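You operate a simulated robot arm through the tools that you are given. There is no shell and no other tool. Be economical: measure what you need, move in short steps, check, and stop when the job is done.

You are at the controls of a simulated robot arm. One attempt, no reset.

TASK
Mains is back: switch the hall over, select phase L2 on the meter, stop the generator, key off.
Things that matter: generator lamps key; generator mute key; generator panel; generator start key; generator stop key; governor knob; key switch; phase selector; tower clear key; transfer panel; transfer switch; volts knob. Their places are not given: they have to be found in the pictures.

The check looks at the end state, three seconds after you hand in, the way a careful person would. Anything else that was tipped, shoved, dropped, spilled or broken makes it a failure.

THE ROBOT
A 6-joint arm with a two-finger gripper, fixed in place. Base frame: the origin is at the foot of the arm, x ahead of it, y to its left, z up. Lengths are in mm, angles in degrees, forces in N, time in s.
Its first joint turns from -166.0 to 166.0 degrees. Payload 2.45 kg.
The tool frame sits at the grasp point between the pads (the TCP): z along the fingers, y along the line on which they close. The tips reach 20 mm beyond it. Largest opening 140 mm; the body of the gripper starts 168 mm behind the TCP.
Orientation is that of the tool frame in the base frame, as [roll, pitch, yaw] about the fixed x, y, z axes, in that order (R = Rz(yaw) Ry(pitch) Rx(roll)). With the fingers straight down and closing along the base's y, the tool's x points along the base's -x, its y along +y and its z along -z.

THE INTERFACE
- The arm moves only by the tool step_arm. Its argument "commands" is a list of rows, each an object (a shift or turn left out is 0, a gripper value left out holds the last) with "delta_rot": the turn, a rotation vector about the tool's x, y, z in units of 120 degrees (1.0 is 120 degrees), a list of three; "travel": the shift along the tool's x, y, z in units of 200 mm (1.0 is 200 mm), a list of three; "fingers": the finger opening in mm, from 0 to 140. In form: [{"delta_rot": [ax, ay, az], "travel": [tx, ty, tz], "fingers": fingers}, ...]. A call has 1 to 12 rows; each row is the pose to reach, as a shift and turn from the pose commanded when the call began, along the tool's axes at that moment. A call with a number of a shift or a turn outside -1 to 1 is refused whole. Rows are played at 5 a second. More than 50 mm and 8.6 degrees between two rows, or a gripper value outside its range, and nothing of the call is played. Where a pose cannot be reached the arm comes as near as it can. A force on the tool above 40 N (or 10 N above the force at the start of the call, whichever is more), or a blocked arm, ends the call early, and 0.2 s more pass. The fingers move at their own pace (about 45 mm/s each) and stop on an object; they squeeze with about 41 N. The grip force told is the motor's: it shows also when the fingers shut on nothing. Time passes only in rows, and 0.2 s behind the last, so rows that repeat a pose let the fingers close. The reply holds the time, the measured pose of the TCP, the force on the tool along the base axes, the opening and the grip force, in the units named above and with some noise, with the torque about the TCP (base axes, N m) and any sound that the robot's microphone picked up.
- Cameras (640 x 400 px; columns grow to the right, rows downward): "scene" is fixed at [392.4, 640.5, 1922.6]; the picture's right is [-0.79, -0.61, 0.00], its down [-0.36, 0.47, -0.81] and it looks along [0.49, -0.64, -0.59] (base axes); focal length 315 px, centre (320, 200). "wrist" rides on the gripper at [78, 11, -209] in the tool frame; the picture's right is [-0.14, 0.99, 0.00], its down [-0.92, -0.13, -0.37] and it looks along [-0.37, -0.05, 0.93] (tool axes); focal length 280 px, centre (320, 200).
- camera(camera): a new picture of that camera. It takes no simulated time.
- pixel_to_xyz(camera, pixels): for up to 12 pixels [column, row] of the newest picture of that camera ("zoom" is the newest enlarged one), the place [x, y, z] in the base frame of the surface seen there, good to about 3 mm, but the place of the scene camera against the robot may be out by one fixed shift of up to 25 mm in any direction. It takes no simulated time.
- inspect(camera, box): a new picture of the part [left, top, right, bottom] of that camera's present view, enlarged. It takes no simulated time.
- sign_off(): hands the job in; it is judged then, once.

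Work in short steps. Measure before you move; look again where a grasp or a placing could have gone wrong, and mend it. You have 80 turns and 34 pictures in all, those below and enlarged ones among them. Open the gripper and draw the arm clear of the work before you hand the job in, unless the task says otherwise; then end with one line.

The tools are called after "Call:" by a JSON object that holds its "api" and its "payload". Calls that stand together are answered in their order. step_arm: Moves the arm, as the interface text tells. Its arguments: {"type":"object","properties":{"commands":{"type":"array","items":{"type":"object","properties":{"delta_rot":{"type":"array","items":{"type":"number"}},"travel":{"type":"array","items":{"type":"number"}},"fingers":{"type":"number"}}}}},"required":["commands"]} The other tools are called the same way: camera (camera) takes a picture; pixel_to_xyz (camera, pixels) gives the place of the surface under pixels of a picture; inspect (camera, box) takes an enlarged picture of a part of a camera's view; sign_off () hands the job in.

At the start:

```text
time: 0.0
eef_pos: [564.9, -36.4, 1485.0]
tool_rot: [179.9, 0.0, -180.0]
force: [-0.1, -0.4, 0.4]
moment: [-0.01, -0.04, -0.01]
finger_gap: 140.1
gripper_force: 0.1
```

scene: 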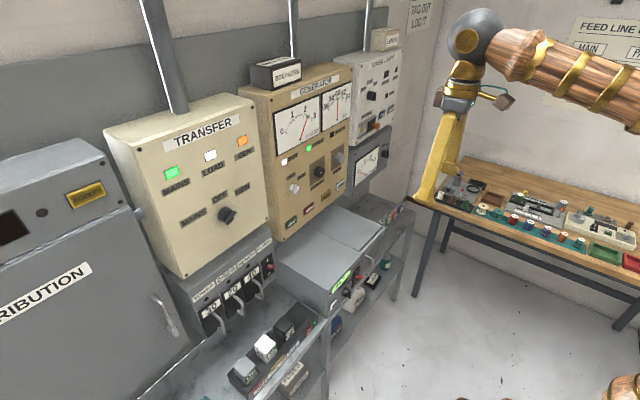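
wrist: 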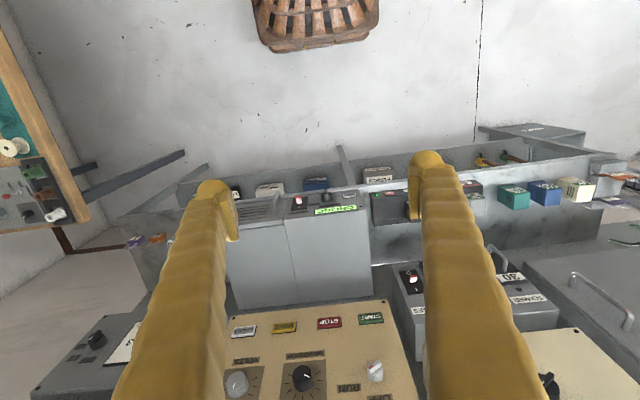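

The scene shows the transfer panel (knob at ~(227,214)) and the generator panel (~(310,150)). I enlarge both to read the labels.

Call:
{"api": "inspect", "payload": {"camera": "scene", "box": [100, 90, 280, 290]}}

Call:
{"api": "inspect", "payload": {"camera": "scene", "box": [235, 50, 415, 250]}}

```text
2.00 times, centred on (190, 190) of scene
```

zoom: 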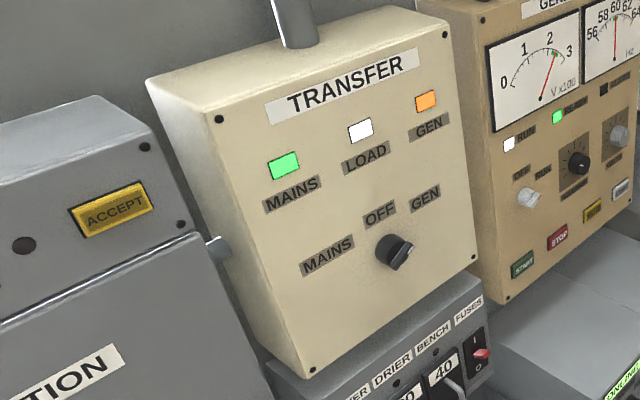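

```text
2.00 times, centred on (325, 150) of scene
```

zoom: 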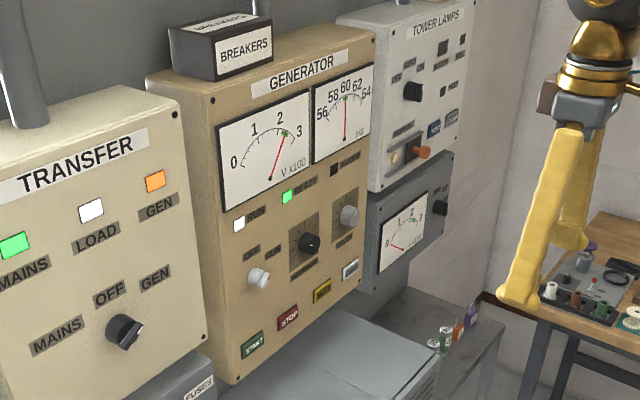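

Next I enlarge the meter box with the phase selector, and the key switch, and measure points on the panels.

Call:
{"api": "inspect", "payload": {"camera": "scene", "box": [335, 115, 405, 200]}}

Call:
{"api": "inspect", "payload": {"camera": "scene", "box": [265, 130, 355, 230]}}

Call:
{"api": "pixel_to_xyz", "payload": {"camera": "scene", "pixels": [[227, 214], [160, 150], [260, 200], [190, 265], [180, 225], [232, 216], [236, 194], [136, 135], [245, 200], [180, 200]]}}

Call:
{"api": "pixel_to_xyz", "payload": {"camera": "zoom", "pixels": [[320, 200]]}}

```text
4.71 times, centred on (370, 158) of scene
```

zoom: 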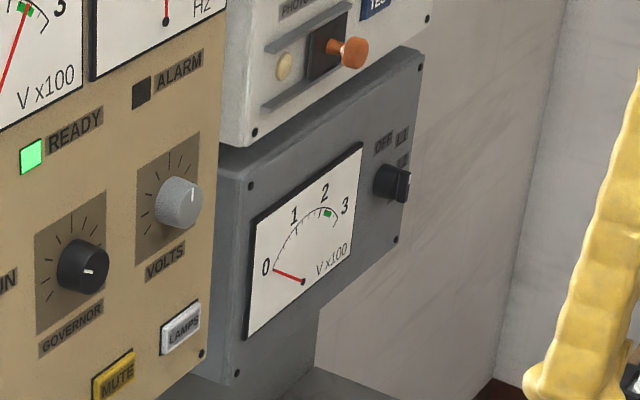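

```text
4.00 times, centred on (310, 180) of scene
```

zoom: 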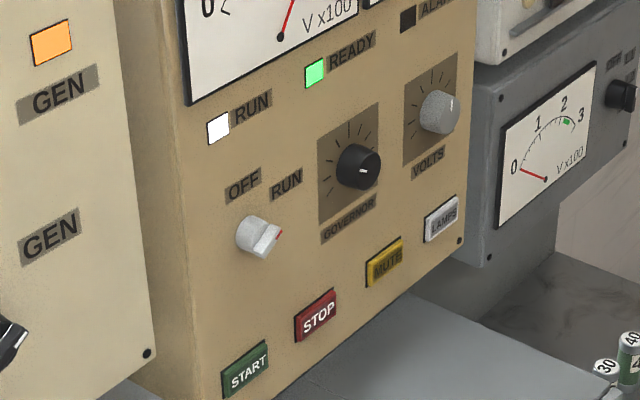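

```text
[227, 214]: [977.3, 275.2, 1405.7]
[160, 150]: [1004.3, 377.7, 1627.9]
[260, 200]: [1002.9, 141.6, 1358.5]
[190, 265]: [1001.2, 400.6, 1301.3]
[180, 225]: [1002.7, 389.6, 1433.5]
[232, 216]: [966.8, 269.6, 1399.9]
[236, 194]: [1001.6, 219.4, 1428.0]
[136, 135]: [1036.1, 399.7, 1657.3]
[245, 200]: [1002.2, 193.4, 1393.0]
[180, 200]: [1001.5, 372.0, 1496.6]
```

```text
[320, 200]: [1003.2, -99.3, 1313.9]
```

Panel faces are at x≈1002 facing -x. I swing the tool to point forward (+x), turning -90° about tool y in place.

Call:
{"api": "step_arm", "payload": {"commands": [{"delta_rot": [0, -0.0625, 0]}, {"delta_rot": [0, -0.125, 0]}, {"delta_rot": [0, -0.1875, 0]}, {"delta_rot": [0, -0.25, 0]}, {"delta_rot": [0, -0.3125, 0]}, {"delta_rot": [0, -0.375, 0]}, {"delta_rot": [0, -0.4375, 0]}, {"delta_rot": [0, -0.5, 0]}, {"delta_rot": [0, -0.5625, 0]}, {"delta_rot": [0, -0.625, 0]}, {"delta_rot": [0, -0.6875, 0]}, {"delta_rot": [0, -0.75, 0]}]}}

```text
time: 1.1
eef_pos: [657.9, -37.0, 1374.3]
tool_rot: [178.9, 20.0, -179.9]
force: [-0.9, 0.2, -0.3]
moment: [-0.04, -0.08, 0.01]
finger_gap: 140.0
gripper_force: 0.1
stopped in row 5: the arm was blocked; the commanded pose is now the measured one
```

The arm was blocked and the TCP shifted; I look at it.

Call:
{"api": "camera", "payload": {"camera": "scene"}}

Call:
{"api": "camera", "payload": {"camera": "wrist"}}

```text
27 pictures are left
```

scene: 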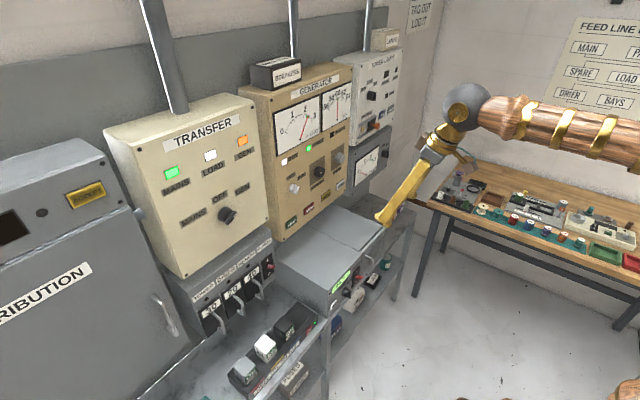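

```text
26 pictures are left
```

wrist: 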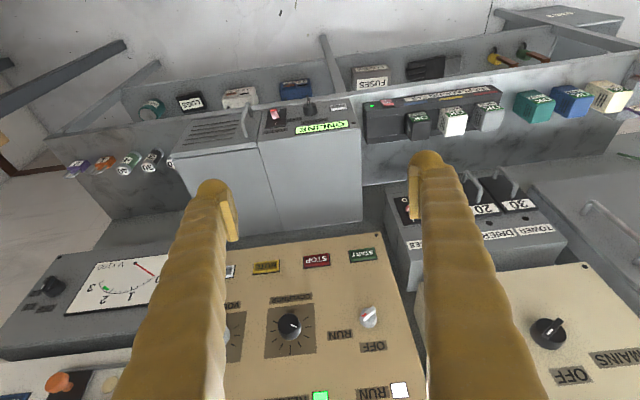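

The forearm is at upper right, nothing in contact; likely a fast joint move. I try going on with a smaller turn, gently.

Call:
{"api": "step_arm", "payload": {"commands": [{"delta_rot": [0, -0.03, 0]}, {"delta_rot": [0, -0.06, 0]}, {"delta_rot": [0, -0.09, 0]}, {"delta_rot": [0, -0.12, 0]}, {"delta_rot": [0, -0.15, 0]}, {"delta_rot": [0, -0.18, 0]}]}}

```text
time: 2.5
eef_pos: [650.2, -38.3, 1383.0]
tool_rot: [178.8, 42.3, 179.7]
force: [0.5, 0.1, -0.6]
moment: [-0.03, -0.01, -0.03]
finger_gap: 139.8
gripper_force: 0.0
```

Smaller steps work. I continue the remaining ~48° the same way.

Call:
{"api": "step_arm", "payload": {"commands": [{"delta_rot": [0, -0.033, 0]}, {"delta_rot": [0, -0.066, 0]}, {"delta_rot": [0, -0.1, 0]}, {"delta_rot": [0, -0.133, 0]}, {"delta_rot": [0, -0.166, 0]}, {"delta_rot": [0, -0.2, 0]}, {"delta_rot": [0, -0.233, 0]}, {"delta_rot": [0, -0.266, 0]}, {"delta_rot": [0, -0.3, 0]}, {"delta_rot": [0, -0.333, 0]}, {"delta_rot": [0, -0.366, 0]}, {"delta_rot": [0, -0.397, 0]}]}}

Call:
{"api": "camera", "payload": {"camera": "wrist"}}

```text
time: 5.1
eef_pos: [646.7, -33.9, 1386.8]
tool_rot: [54.0, 89.4, 54.9]
force: [0.6, -1.6, 0.4]
moment: [0.02, 0.0, 0.14]
finger_gap: 139.8
gripper_force: 0.1
out of reach, approached as far as the arm can: row 7, 8, 9, 10
```

```text
25 pictures are left
```

wrist: 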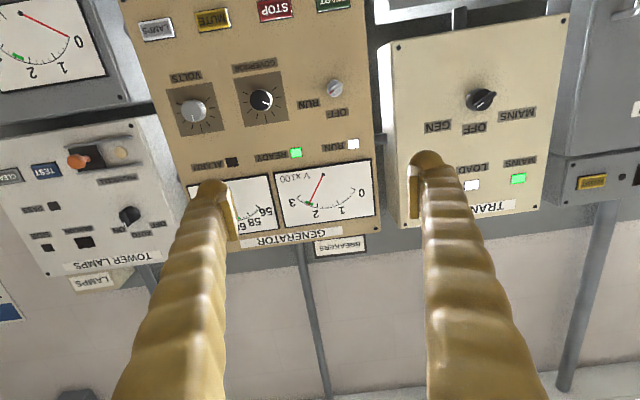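

Tool now points at +x (picture upside down). I measure the controls in the wrist picture: transfer knob (481,99), key (335,88), stop (274,8), governor etc.

Call:
{"api": "pixel_to_xyz", "payload": {"camera": "wrist", "pixels": [[481, 99], [474, 104], [490, 96], [540, 90], [440, 60], [335, 88], [350, 75], [274, 8], [334, 3], [260, 100], [129, 215], [20, 85]]}}

Call:
{"api": "inspect", "payload": {"camera": "wrist", "box": [420, 60, 560, 150]}}

```text
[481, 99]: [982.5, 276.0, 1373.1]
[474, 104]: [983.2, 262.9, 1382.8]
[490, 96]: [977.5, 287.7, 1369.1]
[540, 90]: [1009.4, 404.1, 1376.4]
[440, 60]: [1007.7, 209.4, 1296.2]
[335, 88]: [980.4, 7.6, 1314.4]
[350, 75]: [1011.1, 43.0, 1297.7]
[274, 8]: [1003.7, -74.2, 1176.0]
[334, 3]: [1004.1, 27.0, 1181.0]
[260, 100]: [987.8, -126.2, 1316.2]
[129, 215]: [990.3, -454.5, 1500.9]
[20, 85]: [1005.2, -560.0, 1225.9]
```

```text
4.44 times, centred on (490, 105) of wrist
```

zoom: 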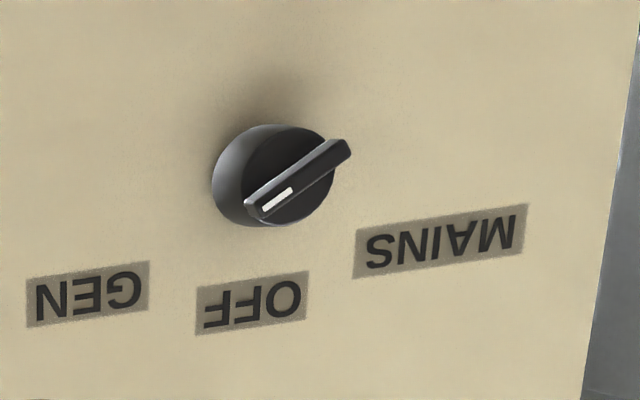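

I measure bar ends, cylinder rim and labels in this zoom.

Call:
{"api": "pixel_to_xyz", "payload": {"camera": "zoom", "pixels": [[340, 150], [255, 205], [297, 178], [87, 295], [250, 305], [440, 240], [265, 210], [330, 145], [225, 150], [300, 140]]}}

Call:
{"api": "inspect", "payload": {"camera": "wrist", "box": [230, 60, 370, 150]}}

Call:
{"api": "inspect", "payload": {"camera": "wrist", "box": [230, 0, 370, 90]}}

```text
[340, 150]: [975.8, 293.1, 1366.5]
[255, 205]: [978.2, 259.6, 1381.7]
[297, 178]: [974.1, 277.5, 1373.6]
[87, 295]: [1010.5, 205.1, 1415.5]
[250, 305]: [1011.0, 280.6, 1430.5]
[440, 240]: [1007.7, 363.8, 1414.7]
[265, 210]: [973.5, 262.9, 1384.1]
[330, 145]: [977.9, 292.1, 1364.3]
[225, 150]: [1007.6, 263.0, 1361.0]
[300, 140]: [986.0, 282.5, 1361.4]
```

```text
4.44 times, centred on (300, 105) of wrist
```

zoom: 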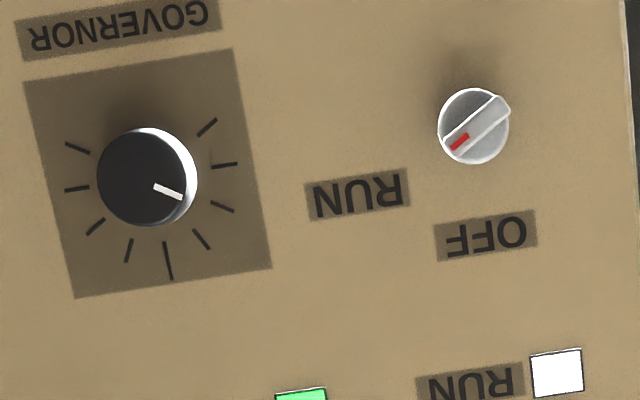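

```text
4.44 times, centred on (300, 45) of wrist
```

zoom: 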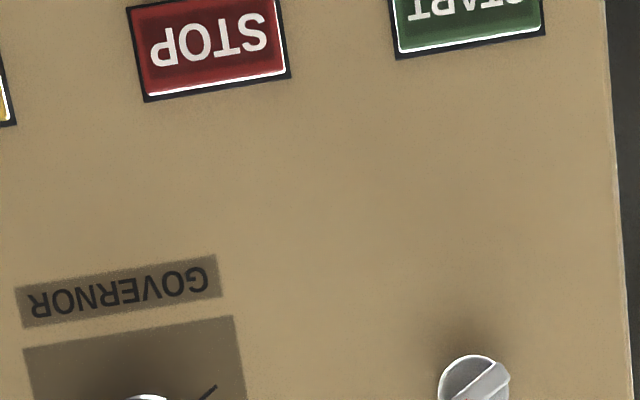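

Transfer knob: bar centre ≈(975, 276.5, 1374), pointing about 60° towards GEN; MAINS is 120° counter-clockwise (−tool z). I first shift left 200 mm and correct a 1° tilt.

Call:
{"api": "step_arm", "payload": {"commands": [{"delta_rot": [0.0077, 0, 0], "travel": [0, 0.125, 0], "fingers": 70}, {"delta_rot": [0.0077, 0, 0], "travel": [0, 0.25, 0]}, {"delta_rot": [0.0077, 0, 0], "travel": [0, 0.375, 0]}, {"delta_rot": [0.0077, 0, 0], "travel": [0, 0.5, 0]}, {"delta_rot": [0.0077, 0, 0], "travel": [0, 0.625, 0]}, {"delta_rot": [0.0077, 0, 0], "travel": [0, 0.75, 0]}, {"delta_rot": [0.0077, 0, 0], "travel": [0, 0.875, 0]}, {"delta_rot": [0.0077, 0, 0], "travel": [0, 1.0, 0]}, {"delta_rot": [0.0077, 0, 0], "travel": [0, 1.0, 0]}]}}

```text
time: 7.1
eef_pos: [646.7, -37.0, 1386.8]
tool_rot: [93.4, 89.1, 93.9]
force: [-0.5, 0.0, -0.3]
moment: [-0.01, 0.0, -0.05]
finger_gap: 69.8
gripper_force: 0.1
out of reach, approached as far as the arm can: row 1, 2, 3, 4, 5, 6, 7, 8, 9
```

Sideways at this pose is refused, probably a wrist singularity (forearm and tool aligned). I move forward 120 mm first, which changes the forearm slope.

Call:
{"api": "step_arm", "payload": {"commands": [{"travel": [0, 0, 0.1]}, {"travel": [0, 0, 0.2]}, {"travel": [0, 0, 0.3]}, {"travel": [0, 0, 0.4]}, {"travel": [0, 0, 0.5]}, {"travel": [0, 0, 0.6]}]}}

Call:
{"api": "camera", "payload": {"camera": "scene"}}

```text
time: 8.3
eef_pos: [670.5, -26.1, 1487.2]
tool_rot: [-2.7, 81.4, -0.5]
force: [-0.5, -0.3, -0.2]
moment: [0.0, 0.06, 0.04]
finger_gap: 69.8
gripper_force: 0.0
out of reach, approached as far as the arm can: row 1, 2, 3, 4, 5, 6
stopped in row 6: the arm was blocked; the commanded pose is now the measured one
```

```text
21 pictures are left
```

scene: 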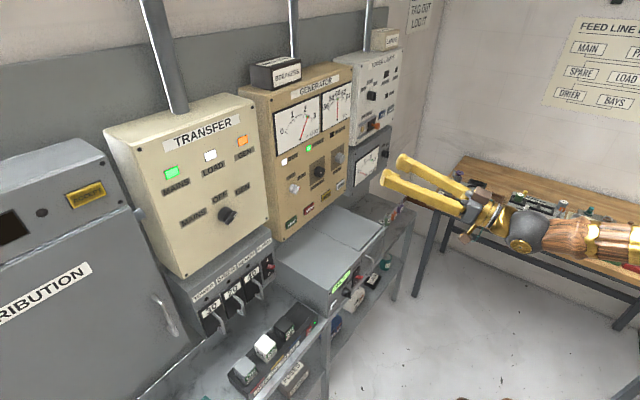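

The commanded pose has been reset to the measured one (tool tilted 8.6° upwards). I test a short sideways move from here to see what is reachable.

Call:
{"api": "step_arm", "payload": {"commands": [{"travel": [0, 0.05, 0]}, {"travel": [0, 0.1, 0]}, {"travel": [0, 0.15, 0]}, {"travel": [0, 0.2, 0]}]}}

```text
time: 9.3
eef_pos: [672.2, -15.3, 1483.4]
tool_rot: [-3.8, 81.8, -0.8]
force: [0.4, -0.8, 0.4]
moment: [-0.01, 0.02, 0.03]
finger_gap: 69.9
gripper_force: 0.0
out of reach, approached as far as the arm can: row 2, 3, 4
```

Still limited sideways: a wrist joint appears to be at a limit after passing through the aligned pose. I unwind back to ~40° below horizontal and will then go around the singularity by the side.

Call:
{"api": "step_arm", "payload": {"commands": [{"delta_rot": [0, 0.04, 0]}, {"delta_rot": [0, 0.08, 0]}, {"delta_rot": [0, 0.12, 0]}, {"delta_rot": [0, 0.16, 0]}, {"delta_rot": [0, 0.2, 0]}, {"delta_rot": [0, 0.24, 0]}, {"delta_rot": [0, 0.28, 0]}, {"delta_rot": [0, 0.32, 0]}, {"delta_rot": [0, 0.36, 0]}, {"delta_rot": [0, 0.4, 0]}, {"delta_rot": [0, 0.44, 0]}, {"delta_rot": [0, 0.44, 0]}]}}

```text
time: 11.9
eef_pos: [669.9, -16.1, 1482.8]
tool_rot: [-179.4, 45.6, -177.8]
force: [-0.5, -0.4, -0.2]
moment: [-0.01, 0.03, 0.01]
finger_gap: 70.0
gripper_force: 0.0
out of reach, approached as far as the arm can: row 5, 6
```

Back at 45° below horizontal. Now move left 200 mm in this tilt.

Call:
{"api": "step_arm", "payload": {"commands": [{"travel": [0, 0.125, 0]}, {"travel": [0, 0.25, 0]}, {"travel": [0, 0.375, 0]}, {"travel": [0, 0.5, 0]}, {"travel": [0, 0.625, 0]}, {"travel": [0, 0.75, 0]}, {"travel": [0, 0.875, 0]}, {"travel": [0, 1.0, 0]}]}}

```text
time: 13.7
eef_pos: [663.2, 184.0, 1481.8]
tool_rot: [-179.5, 45.8, -177.7]
force: [0.5, -0.5, 0.4]
moment: [0.02, 0.02, 0.04]
finger_gap: 70.0
gripper_force: 0.1
```

Works. Now 95 mm more left, then tilt up the remaining 44° in small steps.

Call:
{"api": "step_arm", "payload": {"commands": [{"travel": [0, 0.12, 0]}, {"travel": [0, 0.24, 0]}, {"travel": [0, 0.36, 0]}, {"travel": [0, 0.46, 0]}, {"travel": [0, 0.46, 0], "delta_rot": [0, -0.04, 0]}, {"travel": [0, 0.46, 0], "delta_rot": [0, -0.08, 0]}, {"travel": [0, 0.46, 0], "delta_rot": [0, -0.12, 0]}, {"travel": [0, 0.46, 0], "delta_rot": [0, -0.16, 0]}, {"travel": [0, 0.46, 0], "delta_rot": [0, -0.2, 0]}, {"travel": [0, 0.46, 0], "delta_rot": [0, -0.24, 0]}, {"travel": [0, 0.46, 0], "delta_rot": [0, -0.28, 0]}, {"travel": [0, 0.46, 0], "delta_rot": [0, -0.32, 0]}]}}

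```text
time: 16.3
eef_pos: [661.3, 277.2, 1481.4]
tool_rot: [-176.6, 84.1, -174.5]
force: [0.0, 1.5, -0.2]
moment: [-0.01, 0.0, 0.02]
finger_gap: 70.0
gripper_force: 0.1
```

Reached cleanly. Now finish the tilt (−5.9° y, +2.1° x corrections), going down 107 and forward 100 mm in front of the transfer knob.

Call:
{"api": "step_arm", "payload": {"commands": [{"delta_rot": [0.009, -0.025, 0], "travel": [0.06, -0.002, 0.07]}, {"delta_rot": [0.0173, -0.049, 0], "travel": [0.12, -0.004, 0.14]}, {"delta_rot": [0.0173, -0.049, 0], "travel": [0.18, -0.006, 0.21]}, {"delta_rot": [0.0173, -0.049, 0], "travel": [0.24, -0.008, 0.28]}, {"delta_rot": [0.0173, -0.049, 0], "travel": [0.3, -0.01, 0.35]}, {"delta_rot": [0.0173, -0.049, 0], "travel": [0.36, -0.012, 0.42]}, {"delta_rot": [0.0173, -0.049, 0], "travel": [0.42, -0.014, 0.49]}, {"delta_rot": [0.0173, -0.049, 0], "travel": [0.48, -0.015, 0.55]}, {"delta_rot": [0.0173, -0.049, 0], "travel": [0.48, -0.015, 0.55]}]}}

```text
time: 18.3
eef_pos: [759.3, 274.8, 1375.7]
tool_rot: [-94.7, 89.5, -94.8]
force: [-0.3, 1.0, 0.3]
moment: [-0.03, -0.01, -0.02]
finger_gap: 70.0
gripper_force: 0.1
```

Now roll +60° about tool z so the closing line is across the bar.

Call:
{"api": "step_arm", "payload": {"commands": [{"delta_rot": [0, 0, 0.05]}, {"delta_rot": [0, 0, 0.1]}, {"delta_rot": [0, 0, 0.15]}, {"delta_rot": [0, 0, 0.2]}, {"delta_rot": [0, 0, 0.25]}, {"delta_rot": [0, 0, 0.3]}, {"delta_rot": [0, 0, 0.35]}, {"delta_rot": [0, 0, 0.4]}, {"delta_rot": [0, 0, 0.45]}, {"delta_rot": [0, 0, 0.5]}, {"delta_rot": [0, 0, 0.5]}]}}

Call:
{"api": "camera", "payload": {"camera": "wrist"}}

```text
time: 20.7
eef_pos: [743.0, 296.0, 1452.6]
tool_rot: [96.2, 34.3, 91.6]
force: [0.3, 0.3, 0.5]
moment: [-0.01, -0.02, 0.01]
finger_gap: 69.8
gripper_force: 0.1
out of reach, approached as far as the arm can: row 6, 7, 8, 9, 10, 11
```

```text
20 pictures are left
```

wrist: 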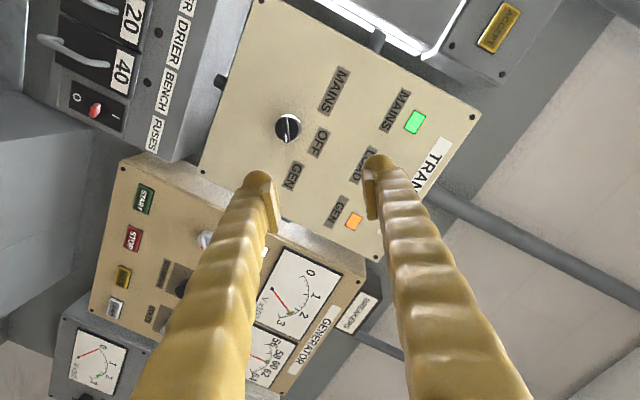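

Beyond ~28° positive roll is a joint limit, so I'll use the equivalent grip at −120° (180° flipped), with room on the negative side. First go back −90°.

Call:
{"api": "step_arm", "payload": {"commands": [{"delta_rot": [0, 0, -0.0625]}, {"delta_rot": [0, 0, -0.125]}, {"delta_rot": [0, 0, -0.1875]}, {"delta_rot": [0, 0, -0.25]}, {"delta_rot": [0, 0, -0.3125]}, {"delta_rot": [0, 0, -0.375]}, {"delta_rot": [0, 0, -0.4375]}, {"delta_rot": [0, 0, -0.5]}, {"delta_rot": [0, 0, -0.5625]}, {"delta_rot": [0, 0, -0.625]}, {"delta_rot": [0, 0, -0.6875]}, {"delta_rot": [0, 0, -0.75]}]}}

Call:
{"api": "step_arm", "payload": {"commands": [{"delta_rot": [0, 0, -0.0625]}, {"delta_rot": [0, 0, -0.125]}, {"delta_rot": [0, 0, -0.1875]}, {"delta_rot": [0, 0, -0.25]}, {"delta_rot": [0, 0, -0.3125]}, {"delta_rot": [0, 0, -0.375]}, {"delta_rot": [0, 0, -0.4375]}, {"delta_rot": [0, 0, -0.5]}, {"delta_rot": [0, 0, -0.5625]}, {"delta_rot": [0, 0, -0.625]}, {"delta_rot": [0, 0, -0.6875]}, {"delta_rot": [0, 0, -0.75]}]}}

```text
time: 23.3
eef_pos: [741.6, 293.8, 1452.5]
tool_rot: [-99.0, 55.0, -99.3]
force: [-0.7, 0.1, 0.5]
moment: [0.0, -0.03, 0.0]
finger_gap: 70.1
gripper_force: 0.0
```

```text
time: 25.9
eef_pos: [741.8, 292.5, 1451.8]
tool_rot: [-96.2, -34.5, -88.4]
force: [-0.1, 0.0, -0.1]
moment: [0.03, -0.01, 0.0]
finger_gap: 69.9
gripper_force: 0.1
```

At roll ≈ −125°, with a tilt of 5°. I correct tilt and move to (850, 276, 1374) in front of the knob.

Call:
{"api": "step_arm", "payload": {"commands": [{"delta_rot": [0.022, 0.006, 0.019], "travel": [-0.018, 0.04, 0.072]}, {"delta_rot": [0.0439, 0.0112, 0.038], "travel": [-0.036, 0.08, 0.144]}, {"delta_rot": [0.0439, 0.0112, 0.038], "travel": [-0.053, 0.118, 0.216]}, {"delta_rot": [0.0439, 0.0112, 0.038], "travel": [-0.071, 0.158, 0.288]}, {"delta_rot": [0.0439, 0.0112, 0.038], "travel": [-0.089, 0.197, 0.36]}, {"delta_rot": [0.0439, 0.0112, 0.038], "travel": [-0.106, 0.236, 0.432]}, {"delta_rot": [0.0439, 0.0112, 0.038], "travel": [-0.124, 0.276, 0.503]}, {"delta_rot": [0.0439, 0.0112, 0.038], "travel": [-0.142, 0.315, 0.575]}, {"delta_rot": [0.0439, 0.0112, 0.038], "travel": [-0.142, 0.315, 0.575]}]}}

Call:
{"api": "camera", "payload": {"camera": "wrist"}}

```text
time: 27.9
eef_pos: [852.1, 276.7, 1373.7]
tool_rot: [-89.8, -29.9, -90.3]
force: [-0.6, 0.0, -0.4]
moment: [0.02, 0.03, 0.01]
finger_gap: 69.9
gripper_force: 0.1
```

```text
19 pictures are left
```

wrist: 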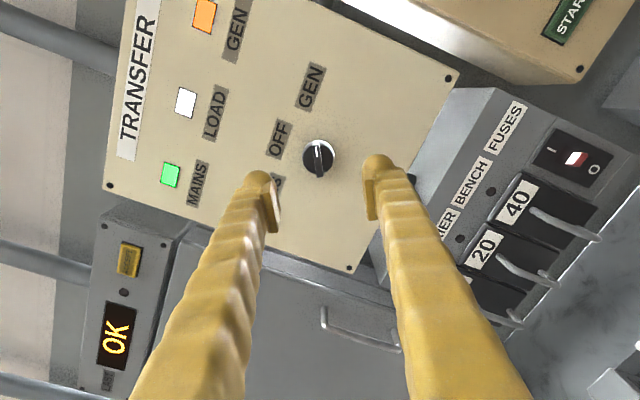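

The bar (318,158) lies between the fingers, aligned with tool x. I measure it once more.

Call:
{"api": "inspect", "payload": {"camera": "wrist", "box": [280, 130, 360, 190]}}

Call:
{"api": "pixel_to_xyz", "payload": {"camera": "zoom", "pixels": [[320, 200]]}}

Call:
{"api": "pixel_to_xyz", "payload": {"camera": "wrist", "pixels": [[317, 146], [321, 173], [319, 160], [310, 155], [327, 160], [318, 143], [322, 176]]}}

```text
6.67 times, centred on (320, 160) of wrist
```

zoom: 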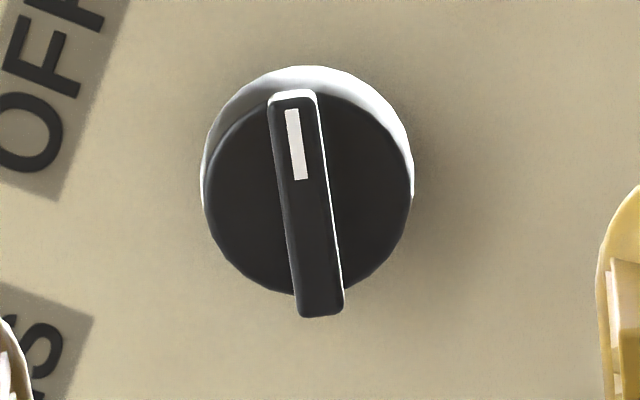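

```text
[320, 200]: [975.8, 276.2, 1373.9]
```

```text
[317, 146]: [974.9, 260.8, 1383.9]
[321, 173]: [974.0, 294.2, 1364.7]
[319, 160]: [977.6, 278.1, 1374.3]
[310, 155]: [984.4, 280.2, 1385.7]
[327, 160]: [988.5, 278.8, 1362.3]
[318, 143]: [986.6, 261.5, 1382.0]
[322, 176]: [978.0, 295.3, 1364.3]
```

Bar centre (277.5, 1374), front at x≈975, cylinder face ≈986, bar angle 60°. I advance 110 mm so the tips overlap the bar.

Call:
{"api": "step_arm", "payload": {"commands": [{"travel": [0, 0, 0.1]}, {"travel": [0, 0, 0.2]}, {"travel": [0, 0, 0.3]}, {"travel": [0, 0, 0.4]}, {"travel": [0, 0, 0.48]}, {"travel": [0, 0, 0.52]}, {"travel": [0, 0, 0.55]}, {"travel": [0, 0, 0.55]}]}}

```text
time: 29.7
eef_pos: [959.9, 276.2, 1374.7]
tool_rot: [-89.9, -29.9, -90.3]
force: [0.4, 0.3, -0.5]
moment: [0.01, -0.01, 0.0]
finger_gap: 70.0
gripper_force: 0.1
```

Tips at x≈980. Advance 4 mm and close on the bar.

Call:
{"api": "step_arm", "payload": {"commands": [{"travel": [0, 0, 0.02], "fingers": 70}, {"travel": [0, 0, 0.02], "fingers": 20}, {"travel": [0, 0, 0.02], "fingers": 0}, {"travel": [0, 0, 0.02], "fingers": 0}, {"travel": [0, 0, 0.02], "fingers": 0}, {"travel": [0, 0, 0.02], "fingers": 0}]}}

```text
time: 31.1
eef_pos: [962.1, 278.3, 1377.1]
tool_rot: [-89.9, -30.0, -90.2]
force: [6.1, 8.7, 11.3]
moment: [-0.03, -0.05, 0.1]
finger_gap: 7.7
gripper_force: 33.0
```

Gripped the bar (gap 7.7 mm), about 3 mm off along the closing line; I shift the command 3 mm to relieve and turn −60°.

Call:
{"api": "step_arm", "payload": {"commands": [{"travel": [0, -0.016, 0]}, {"travel": [0, -0.016, 0], "delta_rot": [0, 0, -0.05]}, {"travel": [0, -0.016, 0], "delta_rot": [0, 0, -0.1]}, {"travel": [0, -0.016, 0], "delta_rot": [0, 0, -0.15]}, {"travel": [0, -0.016, 0], "delta_rot": [0, 0, -0.2]}, {"travel": [0, -0.016, 0], "delta_rot": [0, 0, -0.25]}, {"travel": [0, -0.016, 0], "delta_rot": [0, 0, -0.3]}, {"travel": [0, -0.016, 0], "delta_rot": [0, 0, -0.35]}, {"travel": [0, -0.016, 0], "delta_rot": [0, 0, -0.4]}, {"travel": [0, -0.016, 0], "delta_rot": [0, 0, -0.45]}, {"travel": [0, -0.016, 0], "delta_rot": [0, 0, -0.5]}]}}

```text
time: 32.1
eef_pos: [963.5, 278.4, 1376.8]
tool_rot: [-90.0, -47.2, -90.3]
force: [-10.1, -3.3, 0.7]
moment: [-0.01, -0.07, -0.13]
finger_gap: 7.7
gripper_force: 36.0
stopped in row 5: the force on the tool passed its limit at 42 N (the readings are from after the stop); the commanded pose is now the measured one
```

The force spiked at 42 N after ~17° (perhaps a detent); readings settled. I continue slower.

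Call:
{"api": "step_arm", "payload": {"commands": [{"delta_rot": [0, 0, -0.025]}, {"delta_rot": [0, 0, -0.05]}, {"delta_rot": [0, 0, -0.075]}, {"delta_rot": [0, 0, -0.1]}, {"delta_rot": [0, 0, -0.125]}, {"delta_rot": [0, 0, -0.15]}, {"delta_rot": [0, 0, -0.175]}, {"delta_rot": [0, 0, -0.2]}]}}

```text
time: 33.9
eef_pos: [963.2, 280.5, 1377.9]
tool_rot: [-89.9, -71.3, -90.2]
force: [-16.1, 14.6, 11.6]
moment: [0.03, -0.03, 0.19]
finger_gap: 7.5
gripper_force: 35.7
```

Side forces of ~18 N show my axis is a few mm off; I shift to relieve (toward +y,+z, and back 2 mm) and read.

Call:
{"api": "step_arm", "payload": {"commands": [{"travel": [0.004, -0.012, -0.005]}, {"travel": [0.008, -0.022, -0.01]}, {"travel": [0.008, -0.022, -0.01]}]}}

Call:
{"api": "camera", "payload": {"camera": "wrist"}}

```text
time: 34.7
eef_pos: [960.9, 280.7, 1377.9]
tool_rot: [-90.4, -71.3, -90.0]
force: [1.9, -34.0, -13.4]
moment: [-0.08, 0.08, -0.5]
finger_gap: 7.5
gripper_force: 35.5
```

```text
17 pictures are left
```

wrist: 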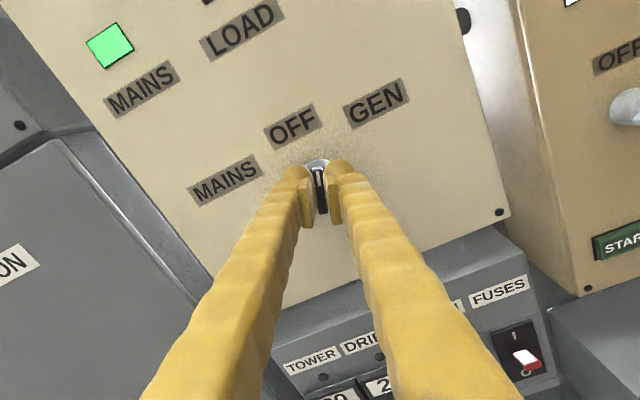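

The bar follows the fingers (now ~20° from vertical). Relief overshot (1/3 was right); I back off 3 mm and turn on 60°, following the small arc of the grip point around the axis.

Call:
{"api": "step_arm", "payload": {"commands": [{"travel": [0, 0.016, 0]}, {"travel": [-0.001, 0.014, 0], "delta_rot": [0, 0, -0.05]}, {"travel": [-0.002, 0.012, 0], "delta_rot": [0, 0, -0.1]}, {"travel": [-0.003, 0.0105, 0], "delta_rot": [0, 0, -0.15]}, {"travel": [-0.004, 0.0095, 0], "delta_rot": [0, 0, -0.2]}, {"travel": [-0.005, 0.0085, 0], "delta_rot": [0, 0, -0.25]}, {"travel": [-0.0065, 0.0075, 0], "delta_rot": [0, 0, -0.3]}, {"travel": [-0.008, 0.0065, 0], "delta_rot": [0, 0, -0.35]}, {"travel": [-0.0095, 0.0055, 0], "delta_rot": [0, 0, -0.4]}, {"travel": [-0.011, 0.005, 0], "delta_rot": [0, 0, -0.45]}, {"travel": [-0.013, 0.0045, 0], "delta_rot": [0, 0, -0.5]}]}}

```text
time: 35.9
eef_pos: [960.6, 281.2, 1377.7]
tool_rot: [91.6, -87.9, 88.0]
force: [-8.5, -3.1, 1.3]
moment: [0.03, -0.06, -0.06]
finger_gap: 6.3
gripper_force: 35.4
stopped in row 5: the force on the tool passed its limit at 48 N (the readings are from after the stop); the commanded pose is now the measured one
```

Force spike again near OFF (a detent likely). Now roll ≈ −178…−182°; I look closer.

Call:
{"api": "inspect", "payload": {"camera": "wrist", "box": [240, 110, 400, 210]}}

```text
4.00 times, centred on (320, 160) of wrist
```

zoom: 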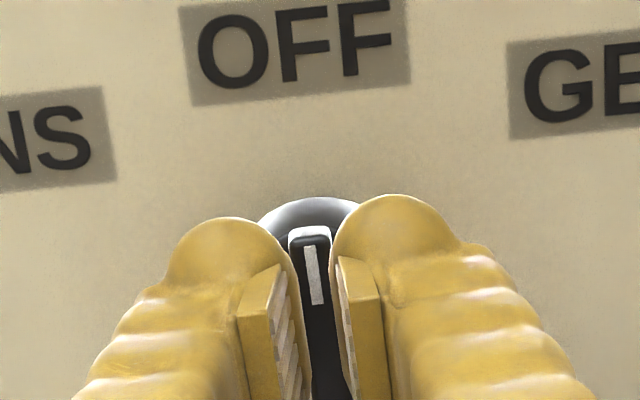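

Bar is vertical at OFF. I release, recentre on the axis (down 3.3 mm, square up), and regrip before the second half.

Call:
{"api": "step_arm", "payload": {"commands": [{"fingers": 40}, {"fingers": 40}, {"fingers": 40, "travel": [-0.008, 0, 0.004], "delta_rot": [0, 0, 0.01]}, {"fingers": 40, "travel": [-0.0165, 0, 0.007], "delta_rot": [0, 0, 0.017]}, {"fingers": 40, "travel": [-0.0165, 0, 0.007], "delta_rot": [0, 0, 0.017]}, {"fingers": 0, "travel": [-0.0165, 0, 0.007], "delta_rot": [0, 0, 0.017]}, {"fingers": 0, "travel": [-0.0165, 0, 0.007], "delta_rot": [0, 0, 0.017]}, {"fingers": 0, "travel": [-0.0165, 0, 0.007], "delta_rot": [0, 0, 0.017]}, {"fingers": 0, "travel": [-0.0165, 0, 0.007], "delta_rot": [0, 0, 0.017]}]}}

```text
time: 37.9
eef_pos: [964.4, 281.1, 1374.6]
tool_rot: [158.1, -89.9, 21.6]
force: [2.6, -3.5, 0.0]
moment: [-0.02, 0.05, -0.05]
finger_gap: 7.7
gripper_force: 35.3
```

Well centred now (little force). Turn −60° in 4° steps.

Call:
{"api": "step_arm", "payload": {"commands": [{"delta_rot": [0, 0, -0.04]}, {"delta_rot": [0, 0, -0.08]}, {"delta_rot": [0, 0, -0.12]}, {"delta_rot": [0, 0, -0.16]}, {"delta_rot": [0, 0, -0.2]}, {"delta_rot": [0, 0, -0.24]}, {"delta_rot": [0, 0, -0.28]}, {"delta_rot": [0, 0, -0.32]}, {"delta_rot": [0, 0, -0.36]}, {"delta_rot": [0, 0, -0.4]}, {"delta_rot": [0, 0, -0.45]}, {"delta_rot": [0, 0, -0.5]}]}}

Call:
{"api": "camera", "payload": {"camera": "wrist"}}

```text
time: 40.5
eef_pos: [962.9, 280.3, 1375.5]
tool_rot: [90.0, -29.8, 89.7]
force: [-8.1, -29.1, 6.7]
moment: [0.02, -0.02, -0.41]
finger_gap: 7.2
gripper_force: 35.4
```

```text
15 pictures are left
```

wrist: 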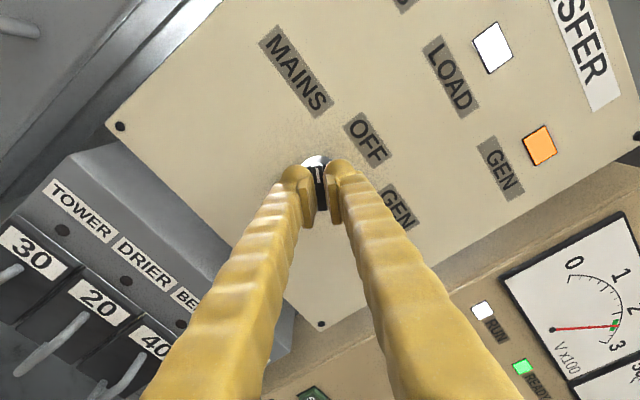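

The full turn went through; the pointer aims at MAINS. Release and back off 100 mm.

Call:
{"api": "step_arm", "payload": {"commands": [{"fingers": 50}, {"fingers": 50}, {"fingers": 50}, {"travel": [0, 0, -0.1]}, {"travel": [0, 0, -0.2]}, {"travel": [0, 0, -0.3]}, {"travel": [0, 0, -0.4]}, {"travel": [0, 0, -0.5]}]}}

Call:
{"api": "inspect", "payload": {"camera": "wrist", "box": [200, 60, 440, 210]}}

```text
time: 42.3
eef_pos: [862.7, 280.6, 1373.1]
tool_rot: [90.1, -30.0, 89.7]
force: [-0.1, -0.3, -0.3]
moment: [-0.01, -0.02, 0.01]
finger_gap: 49.9
gripper_force: 0.0
```

```text
2.67 times, centred on (320, 135) of wrist
```

zoom: 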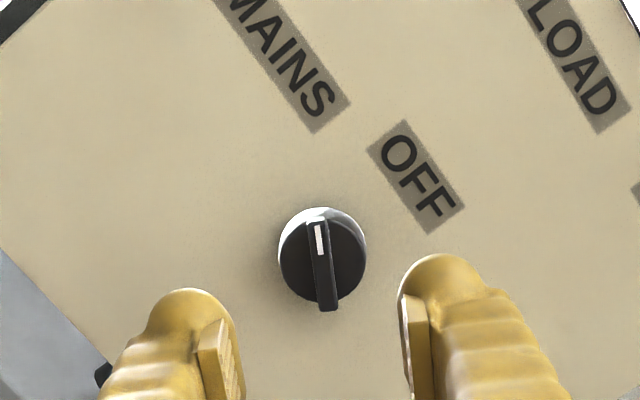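

Transfer switch is at MAINS. Next I retract and unwind the roll (+240° over three calls) to go across to the phase selector side.

Call:
{"api": "step_arm", "payload": {"commands": [{"travel": [0, 0, -0.08], "delta_rot": [0, 0, 0.055]}, {"travel": [0, 0, -0.16], "delta_rot": [0, 0, 0.11]}, {"travel": [0, 0, -0.24], "delta_rot": [0, 0, 0.165]}, {"travel": [0, 0, -0.32], "delta_rot": [0, 0, 0.22]}, {"travel": [0, 0, -0.4], "delta_rot": [0, 0, 0.275]}, {"travel": [0, 0, -0.48], "delta_rot": [0, 0, 0.33]}, {"travel": [0, 0, -0.56], "delta_rot": [0, 0, 0.385]}, {"travel": [0, 0, -0.64], "delta_rot": [0, 0, 0.44]}, {"travel": [0, 0, -0.72], "delta_rot": [0, 0, 0.5]}, {"travel": [0, 0, -0.8], "delta_rot": [0, 0, 0.56]}, {"travel": [0, 0, -0.85], "delta_rot": [0, 0, 0.62]}, {"travel": [0, 0, -0.85], "delta_rot": [0, 0, 0.6667]}]}}

Call:
{"api": "step_arm", "payload": {"commands": [{"delta_rot": [0, 0, 0.055]}, {"delta_rot": [0, 0, 0.11]}, {"delta_rot": [0, 0, 0.165]}, {"delta_rot": [0, 0, 0.22]}, {"delta_rot": [0, 0, 0.275]}, {"delta_rot": [0, 0, 0.33]}, {"delta_rot": [0, 0, 0.385]}, {"delta_rot": [0, 0, 0.44]}, {"delta_rot": [0, 0, 0.5]}, {"delta_rot": [0, 0, 0.56]}, {"delta_rot": [0, 0, 0.62]}, {"delta_rot": [0, 0, 0.6667]}]}}

Call:
{"api": "step_arm", "payload": {"commands": [{"delta_rot": [0, 0, 0.055]}, {"delta_rot": [0, 0, 0.11]}, {"delta_rot": [0, 0, 0.165]}, {"delta_rot": [0, 0, 0.22]}, {"delta_rot": [0, 0, 0.275]}, {"delta_rot": [0, 0, 0.33]}, {"delta_rot": [0, 0, 0.385]}, {"delta_rot": [0, 0, 0.44]}, {"delta_rot": [0, 0, 0.5]}, {"delta_rot": [0, 0, 0.56]}, {"delta_rot": [0, 0, 0.62]}, {"delta_rot": [0, 0, 0.6667]}]}}

```text
time: 44.9
eef_pos: [692.1, 282.5, 1375.6]
tool_rot: [-90.3, -70.0, -90.1]
force: [0.0, -0.1, -0.5]
moment: [-0.03, 0.01, -0.01]
finger_gap: 49.8
gripper_force: 0.1
```

```text
time: 47.5
eef_pos: [692.6, 282.7, 1375.9]
tool_rot: [-90.1, 10.2, -90.2]
force: [0.7, -0.1, -0.1]
moment: [-0.02, 0.03, -0.02]
finger_gap: 50.0
gripper_force: 0.1
```

```text
time: 50.1
eef_pos: [693.7, 281.7, 1373.6]
tool_rot: [157.3, 89.9, 157.1]
force: [0.0, 0.3, 0.9]
moment: [0.02, -0.02, 0.02]
finger_gap: 49.9
gripper_force: 0.0
```

Now tilt down 45° and start moving right.

Call:
{"api": "step_arm", "payload": {"commands": [{"delta_rot": [0, 0.04, 0]}, {"delta_rot": [0, 0.08, 0]}, {"delta_rot": [0, 0.12, 0]}, {"delta_rot": [0, 0.16, 0]}, {"delta_rot": [0, 0.2, 0]}, {"delta_rot": [0, 0.24, 0]}, {"delta_rot": [0, 0.28, 0]}, {"delta_rot": [0, 0.32, 0]}, {"delta_rot": [0, 0.36, 0]}, {"delta_rot": [0, 0.4, 0], "travel": [0, -0.15, 0]}, {"delta_rot": [0, 0.4, 0], "travel": [0, -0.3, 0]}, {"delta_rot": [0, 0.4, 0], "travel": [0, -0.45, 0]}]}}

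Call:
{"api": "step_arm", "payload": {"commands": [{"travel": [0, -0.15, 0]}, {"travel": [0, -0.3, 0]}, {"travel": [0, -0.45, 0]}, {"travel": [0, -0.6, 0]}, {"travel": [0, -0.75, 0]}, {"travel": [0, -0.9, 0]}, {"travel": [0, -1.0, 0]}]}}

Call:
{"api": "step_arm", "payload": {"commands": [{"travel": [0, -0.15, 0]}, {"travel": [0, -0.3, 0]}, {"travel": [0, -0.45, 0]}, {"travel": [0, -0.6, 0]}, {"travel": [0, -0.75, 0]}, {"travel": [0, -0.9, 0]}, {"travel": [0, -1.0, 0]}]}}

```text
time: 52.7
eef_pos: [693.2, 191.6, 1372.9]
tool_rot: [-180.0, 41.9, 179.8]
force: [0.5, 0.5, 0.2]
moment: [-0.02, -0.01, -0.01]
finger_gap: 49.9
gripper_force: 0.0
```

```text
time: 54.3
eef_pos: [692.0, -8.1, 1373.8]
tool_rot: [180.0, 41.8, 179.8]
force: [-0.2, -0.6, -0.4]
moment: [0.01, -0.01, -0.01]
finger_gap: 50.1
gripper_force: 0.0
```

```text
time: 55.9
eef_pos: [695.4, -211.7, 1368.5]
tool_rot: [179.6, 41.4, 179.6]
force: [-0.8, -0.9, -1.3]
moment: [-0.02, 0.02, 0.03]
finger_gap: 50.0
gripper_force: 0.1
```

Continue right 300 mm, then tilt up on this side.

Call:
{"api": "step_arm", "payload": {"commands": [{"travel": [0, -0.15, 0]}, {"travel": [0, -0.3, 0]}, {"travel": [0, -0.45, 0]}, {"travel": [0, -0.6, 0]}, {"travel": [0, -0.75, 0]}, {"travel": [0, -0.9, 0]}, {"travel": [0, -1.0, 0]}]}}

Call:
{"api": "step_arm", "payload": {"commands": [{"travel": [0, -0.1, 0], "delta_rot": [0, -0.035, 0]}, {"travel": [0, -0.2, 0], "delta_rot": [0, -0.07, 0]}, {"travel": [0, -0.3, 0], "delta_rot": [0, -0.105, 0]}, {"travel": [0, -0.4, 0], "delta_rot": [0, -0.14, 0]}, {"travel": [0, -0.5, 0], "delta_rot": [0, -0.175, 0]}, {"travel": [0, -0.5, 0], "delta_rot": [0, -0.21, 0]}, {"travel": [0, -0.5, 0], "delta_rot": [0, -0.245, 0]}, {"travel": [0, -0.5, 0], "delta_rot": [0, -0.28, 0]}, {"travel": [0, -0.5, 0], "delta_rot": [0, -0.315, 0]}, {"travel": [0, -0.5, 0], "delta_rot": [0, -0.35, 0]}, {"travel": [0, -0.5, 0], "delta_rot": [0, -0.385, 0]}, {"travel": [0, -0.5, 0], "delta_rot": [0, -0.4, 0]}]}}

Call:
{"api": "camera", "payload": {"camera": "wrist"}}

```text
time: 57.5
eef_pos: [688.7, -408.5, 1373.9]
tool_rot: [-179.9, 42.0, 179.8]
force: [-0.2, -0.1, -0.5]
moment: [0.0, 0.04, -0.02]
finger_gap: 50.0
gripper_force: 0.0
```

```text
time: 60.1
eef_pos: [689.5, -507.4, 1375.4]
tool_rot: [52.1, 90.0, 51.7]
force: [-0.2, -0.1, -0.4]
moment: [-0.01, -0.04, -0.02]
finger_gap: 49.9
gripper_force: 0.0
```

```text
13 pictures are left
```

wrist: 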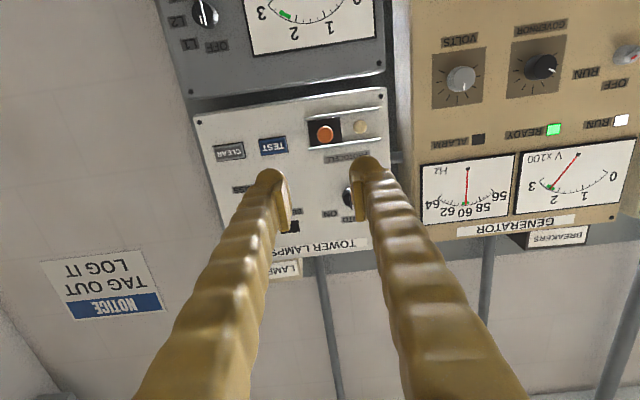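

Tool level. Selector visible at (205,12) at the picture's edge; measure it and key/stop where visible.

Call:
{"api": "pixel_to_xyz", "payload": {"camera": "wrist", "pixels": [[205, 12], [203, 3], [208, 22], [220, 45], [188, 45], [178, 21]]}}

Call:
{"api": "inspect", "payload": {"camera": "wrist", "box": [150, 0, 260, 70]}}

```text
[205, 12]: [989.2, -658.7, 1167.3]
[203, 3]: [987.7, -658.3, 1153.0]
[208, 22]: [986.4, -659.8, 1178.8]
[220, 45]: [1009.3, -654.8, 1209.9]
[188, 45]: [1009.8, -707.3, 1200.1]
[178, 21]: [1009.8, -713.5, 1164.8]
```

```text
5.71 times, centred on (205, 35) of wrist
```

zoom: 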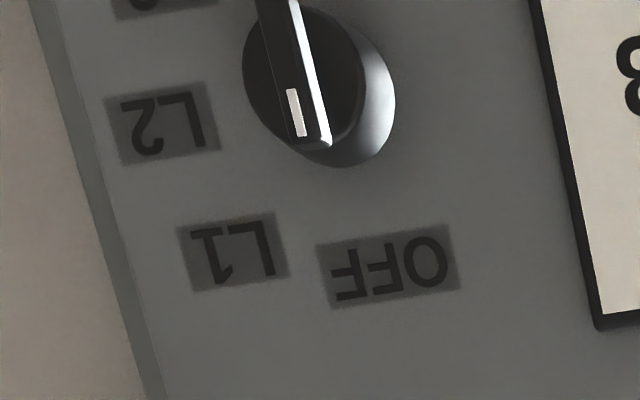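

Selector centre ≈(988, −659, 1166), pointing OFF (up); L2 is 90° clockwise (+tool z). First move right 152 and down 200.

Call:
{"api": "step_arm", "payload": {"commands": [{"travel": [0.1, -0.076, 0]}, {"travel": [0.2, -0.152, 0]}, {"travel": [0.3, -0.228, 0]}, {"travel": [0.4, -0.304, 0]}, {"travel": [0.5, -0.38, 0]}, {"travel": [0.6, -0.456, 0]}, {"travel": [0.7, -0.532, 0]}, {"travel": [0.8, -0.608, 0]}, {"travel": [0.9, -0.684, 0]}, {"travel": [1.0, -0.76, 0]}, {"travel": [1.0, -0.76, 0.1]}, {"travel": [1.0, -0.76, 0.2]}]}}

Call:
{"api": "camera", "payload": {"camera": "scene"}}

```text
time: 62.7
eef_pos: [728.7, -659.8, 1176.1]
tool_rot: [-139.4, 89.8, -139.7]
force: [0.7, -0.3, -0.5]
moment: [-0.01, 0.03, 0.0]
finger_gap: 50.1
gripper_force: 0.1
```

```text
11 pictures are left
```

scene: 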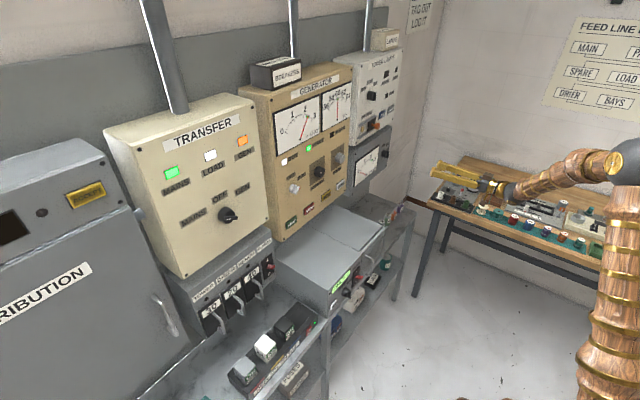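

All clear. Advance to x≈860 in front of the selector and look.

Call:
{"api": "step_arm", "payload": {"commands": [{"travel": [0.01, 0, 0.1]}, {"travel": [0.02, 0, 0.2]}, {"travel": [0.03, 0, 0.3]}, {"travel": [0.04, 0, 0.4]}, {"travel": [0.05, 0, 0.5]}, {"travel": [0.05, 0, 0.6]}, {"travel": [0.05, 0, 0.655]}, {"travel": [0.05, 0, 0.655]}]}}

Call:
{"api": "inspect", "payload": {"camera": "wrist", "box": [240, 100, 400, 200]}}

Call:
{"api": "pixel_to_xyz", "payload": {"camera": "zoom", "pixels": [[320, 150], [320, 200], [320, 250], [300, 200], [340, 200]]}}

```text
time: 64.5
eef_pos: [858.6, -661.6, 1166.7]
tool_rot: [-162.1, 89.9, -162.3]
force: [0.0, -0.2, 0.0]
moment: [0.0, -0.03, 0.03]
finger_gap: 49.9
gripper_force: 0.0
```

```text
4.00 times, centred on (320, 150) of wrist
```

zoom: 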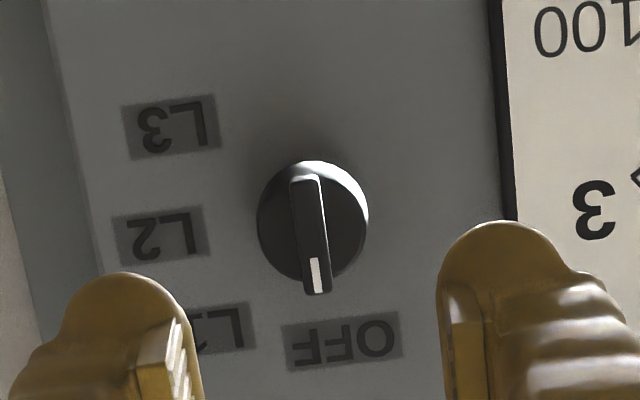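

```text
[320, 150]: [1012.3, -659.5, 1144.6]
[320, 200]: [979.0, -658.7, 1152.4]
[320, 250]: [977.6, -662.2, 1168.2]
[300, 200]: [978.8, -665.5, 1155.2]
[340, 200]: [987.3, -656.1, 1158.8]
```

Measure the bar ends and knob centre in this zoom.

Call:
{"api": "pixel_to_xyz", "payload": {"camera": "zoom", "pixels": [[306, 185], [311, 235], [316, 285], [285, 235], [345, 230], [343, 340], [225, 325], [162, 233], [172, 127]]}}

```text
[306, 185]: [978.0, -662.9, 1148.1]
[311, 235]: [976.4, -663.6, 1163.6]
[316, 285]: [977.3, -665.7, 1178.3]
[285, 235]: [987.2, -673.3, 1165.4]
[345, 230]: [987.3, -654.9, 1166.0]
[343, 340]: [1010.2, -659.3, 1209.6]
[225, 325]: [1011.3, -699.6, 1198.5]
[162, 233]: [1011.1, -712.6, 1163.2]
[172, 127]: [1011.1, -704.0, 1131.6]
```

Bar centre (977, −664, 1164), L2 exactly 90° clockwise. Advance to x≈963 with small corrections and close.

Call:
{"api": "step_arm", "payload": {"commands": [{"travel": [0.005, -0.005, 0.1]}, {"travel": [0.0135, -0.012, 0.2]}, {"travel": [0.0135, -0.012, 0.3]}, {"travel": [0.0135, -0.012, 0.4]}, {"travel": [0.0135, -0.012, 0.47]}, {"travel": [0.0135, -0.012, 0.51]}, {"travel": [0.0135, -0.012, 0.525]}, {"travel": [0.0135, -0.012, 0.525], "fingers": 20}, {"travel": [0.0135, -0.012, 0.525], "fingers": 0}, {"travel": [0.0135, -0.012, 0.525], "fingers": 0}, {"travel": [0.0135, -0.012, 0.525], "fingers": 0}]}}

```text
time: 66.9
eef_pos: [963.6, -665.4, 1161.0]
tool_rot: [-167.4, 89.9, -167.8]
force: [-4.3, -7.0, -0.1]
moment: [0.03, -0.01, -0.09]
finger_gap: 6.5
gripper_force: 34.2
```

Gripped, but 3 mm low on the bar. Release, shift up 3 mm and 1 mm right, regrip.

Call:
{"api": "step_arm", "payload": {"commands": [{"fingers": 30}, {"fingers": 30}, {"fingers": 30, "travel": [-0.015, -0.004, 0]}, {"fingers": 30, "travel": [-0.015, -0.004, 0]}, {"fingers": 0, "travel": [-0.015, -0.004, 0]}, {"fingers": 0, "travel": [-0.015, -0.004, 0]}, {"fingers": 0, "travel": [-0.015, -0.004, 0]}, {"fingers": 0, "travel": [-0.015, -0.004, 0]}]}}

```text
time: 68.7
eef_pos: [963.2, -665.0, 1165.1]
tool_rot: [-152.8, 89.8, -153.1]
force: [-1.9, 10.4, 0.2]
moment: [-0.02, 0.05, 0.16]
finger_gap: 6.7
gripper_force: 34.6
```

Fine; turn +48° (towards L1) in 4° steps.

Call:
{"api": "step_arm", "payload": {"commands": [{"travel": [0, 0.004, 0], "delta_rot": [0, 0, 0.033]}, {"travel": [0, 0.004, 0], "delta_rot": [0, 0, 0.067]}, {"travel": [0, 0.004, 0], "delta_rot": [0, 0, 0.1]}, {"travel": [0, 0.004, 0], "delta_rot": [0, 0, 0.133]}, {"travel": [0, 0.004, 0], "delta_rot": [0, 0, 0.167]}, {"travel": [0, 0.004, 0], "delta_rot": [0, 0, 0.2]}, {"travel": [0, 0.004, 0], "delta_rot": [0, 0, 0.233]}, {"travel": [0, 0.004, 0], "delta_rot": [0, 0, 0.267]}, {"travel": [0, 0.004, 0], "delta_rot": [0, 0, 0.3]}, {"travel": [0, 0.004, 0], "delta_rot": [0, 0, 0.333]}, {"travel": [0, 0.004, 0], "delta_rot": [0, 0, 0.367]}, {"travel": [0, 0.004, 0], "delta_rot": [0, 0, 0.4]}]}}

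```text
time: 70.6
eef_pos: [963.0, -663.9, 1165.5]
tool_rot: [90.3, 56.3, 89.8]
force: [-11.9, 5.2, 2.6]
moment: [-0.01, 0.07, 0.16]
finger_gap: 6.1
gripper_force: 33.9
stopped in row 9: the force on the tool passed its limit at 41 N (the readings are from after the stop); the commanded pose is now the measured one
```

At 34°; spike was a detent passing. Continue 56° to reach 90°.

Call:
{"api": "step_arm", "payload": {"commands": [{"travel": [0, 0, -0.004], "delta_rot": [0, 0, 0.035]}, {"travel": [0, 0, -0.004], "delta_rot": [0, 0, 0.07]}, {"travel": [0, 0, -0.004], "delta_rot": [0, 0, 0.105]}, {"travel": [0, 0, -0.004], "delta_rot": [0, 0, 0.14]}, {"travel": [0, 0, -0.004], "delta_rot": [0, 0, 0.175]}, {"travel": [0, 0, -0.004], "delta_rot": [0, 0, 0.21]}, {"travel": [0, 0, -0.004], "delta_rot": [0, 0, 0.25]}, {"travel": [0, 0, -0.004], "delta_rot": [0, 0, 0.29]}, {"travel": [0, 0, -0.004], "delta_rot": [0, 0, 0.33]}, {"travel": [0, 0, -0.004], "delta_rot": [0, 0, 0.37]}, {"travel": [0, 0, -0.004], "delta_rot": [0, 0, 0.41]}, {"travel": [0, 0, -0.004], "delta_rot": [0, 0, 0.467]}]}}

```text
time: 73.4
eef_pos: [961.8, -665.3, 1164.6]
tool_rot: [90.1, 0.3, 89.6]
force: [-25.8, 8.5, 3.3]
moment: [0.02, -0.08, 0.31]
finger_gap: 5.6
gripper_force: 32.5
stopped in row 12: the force on the tool passed its limit at 40 N (the readings are from after the stop); the commanded pose is now the measured one
```

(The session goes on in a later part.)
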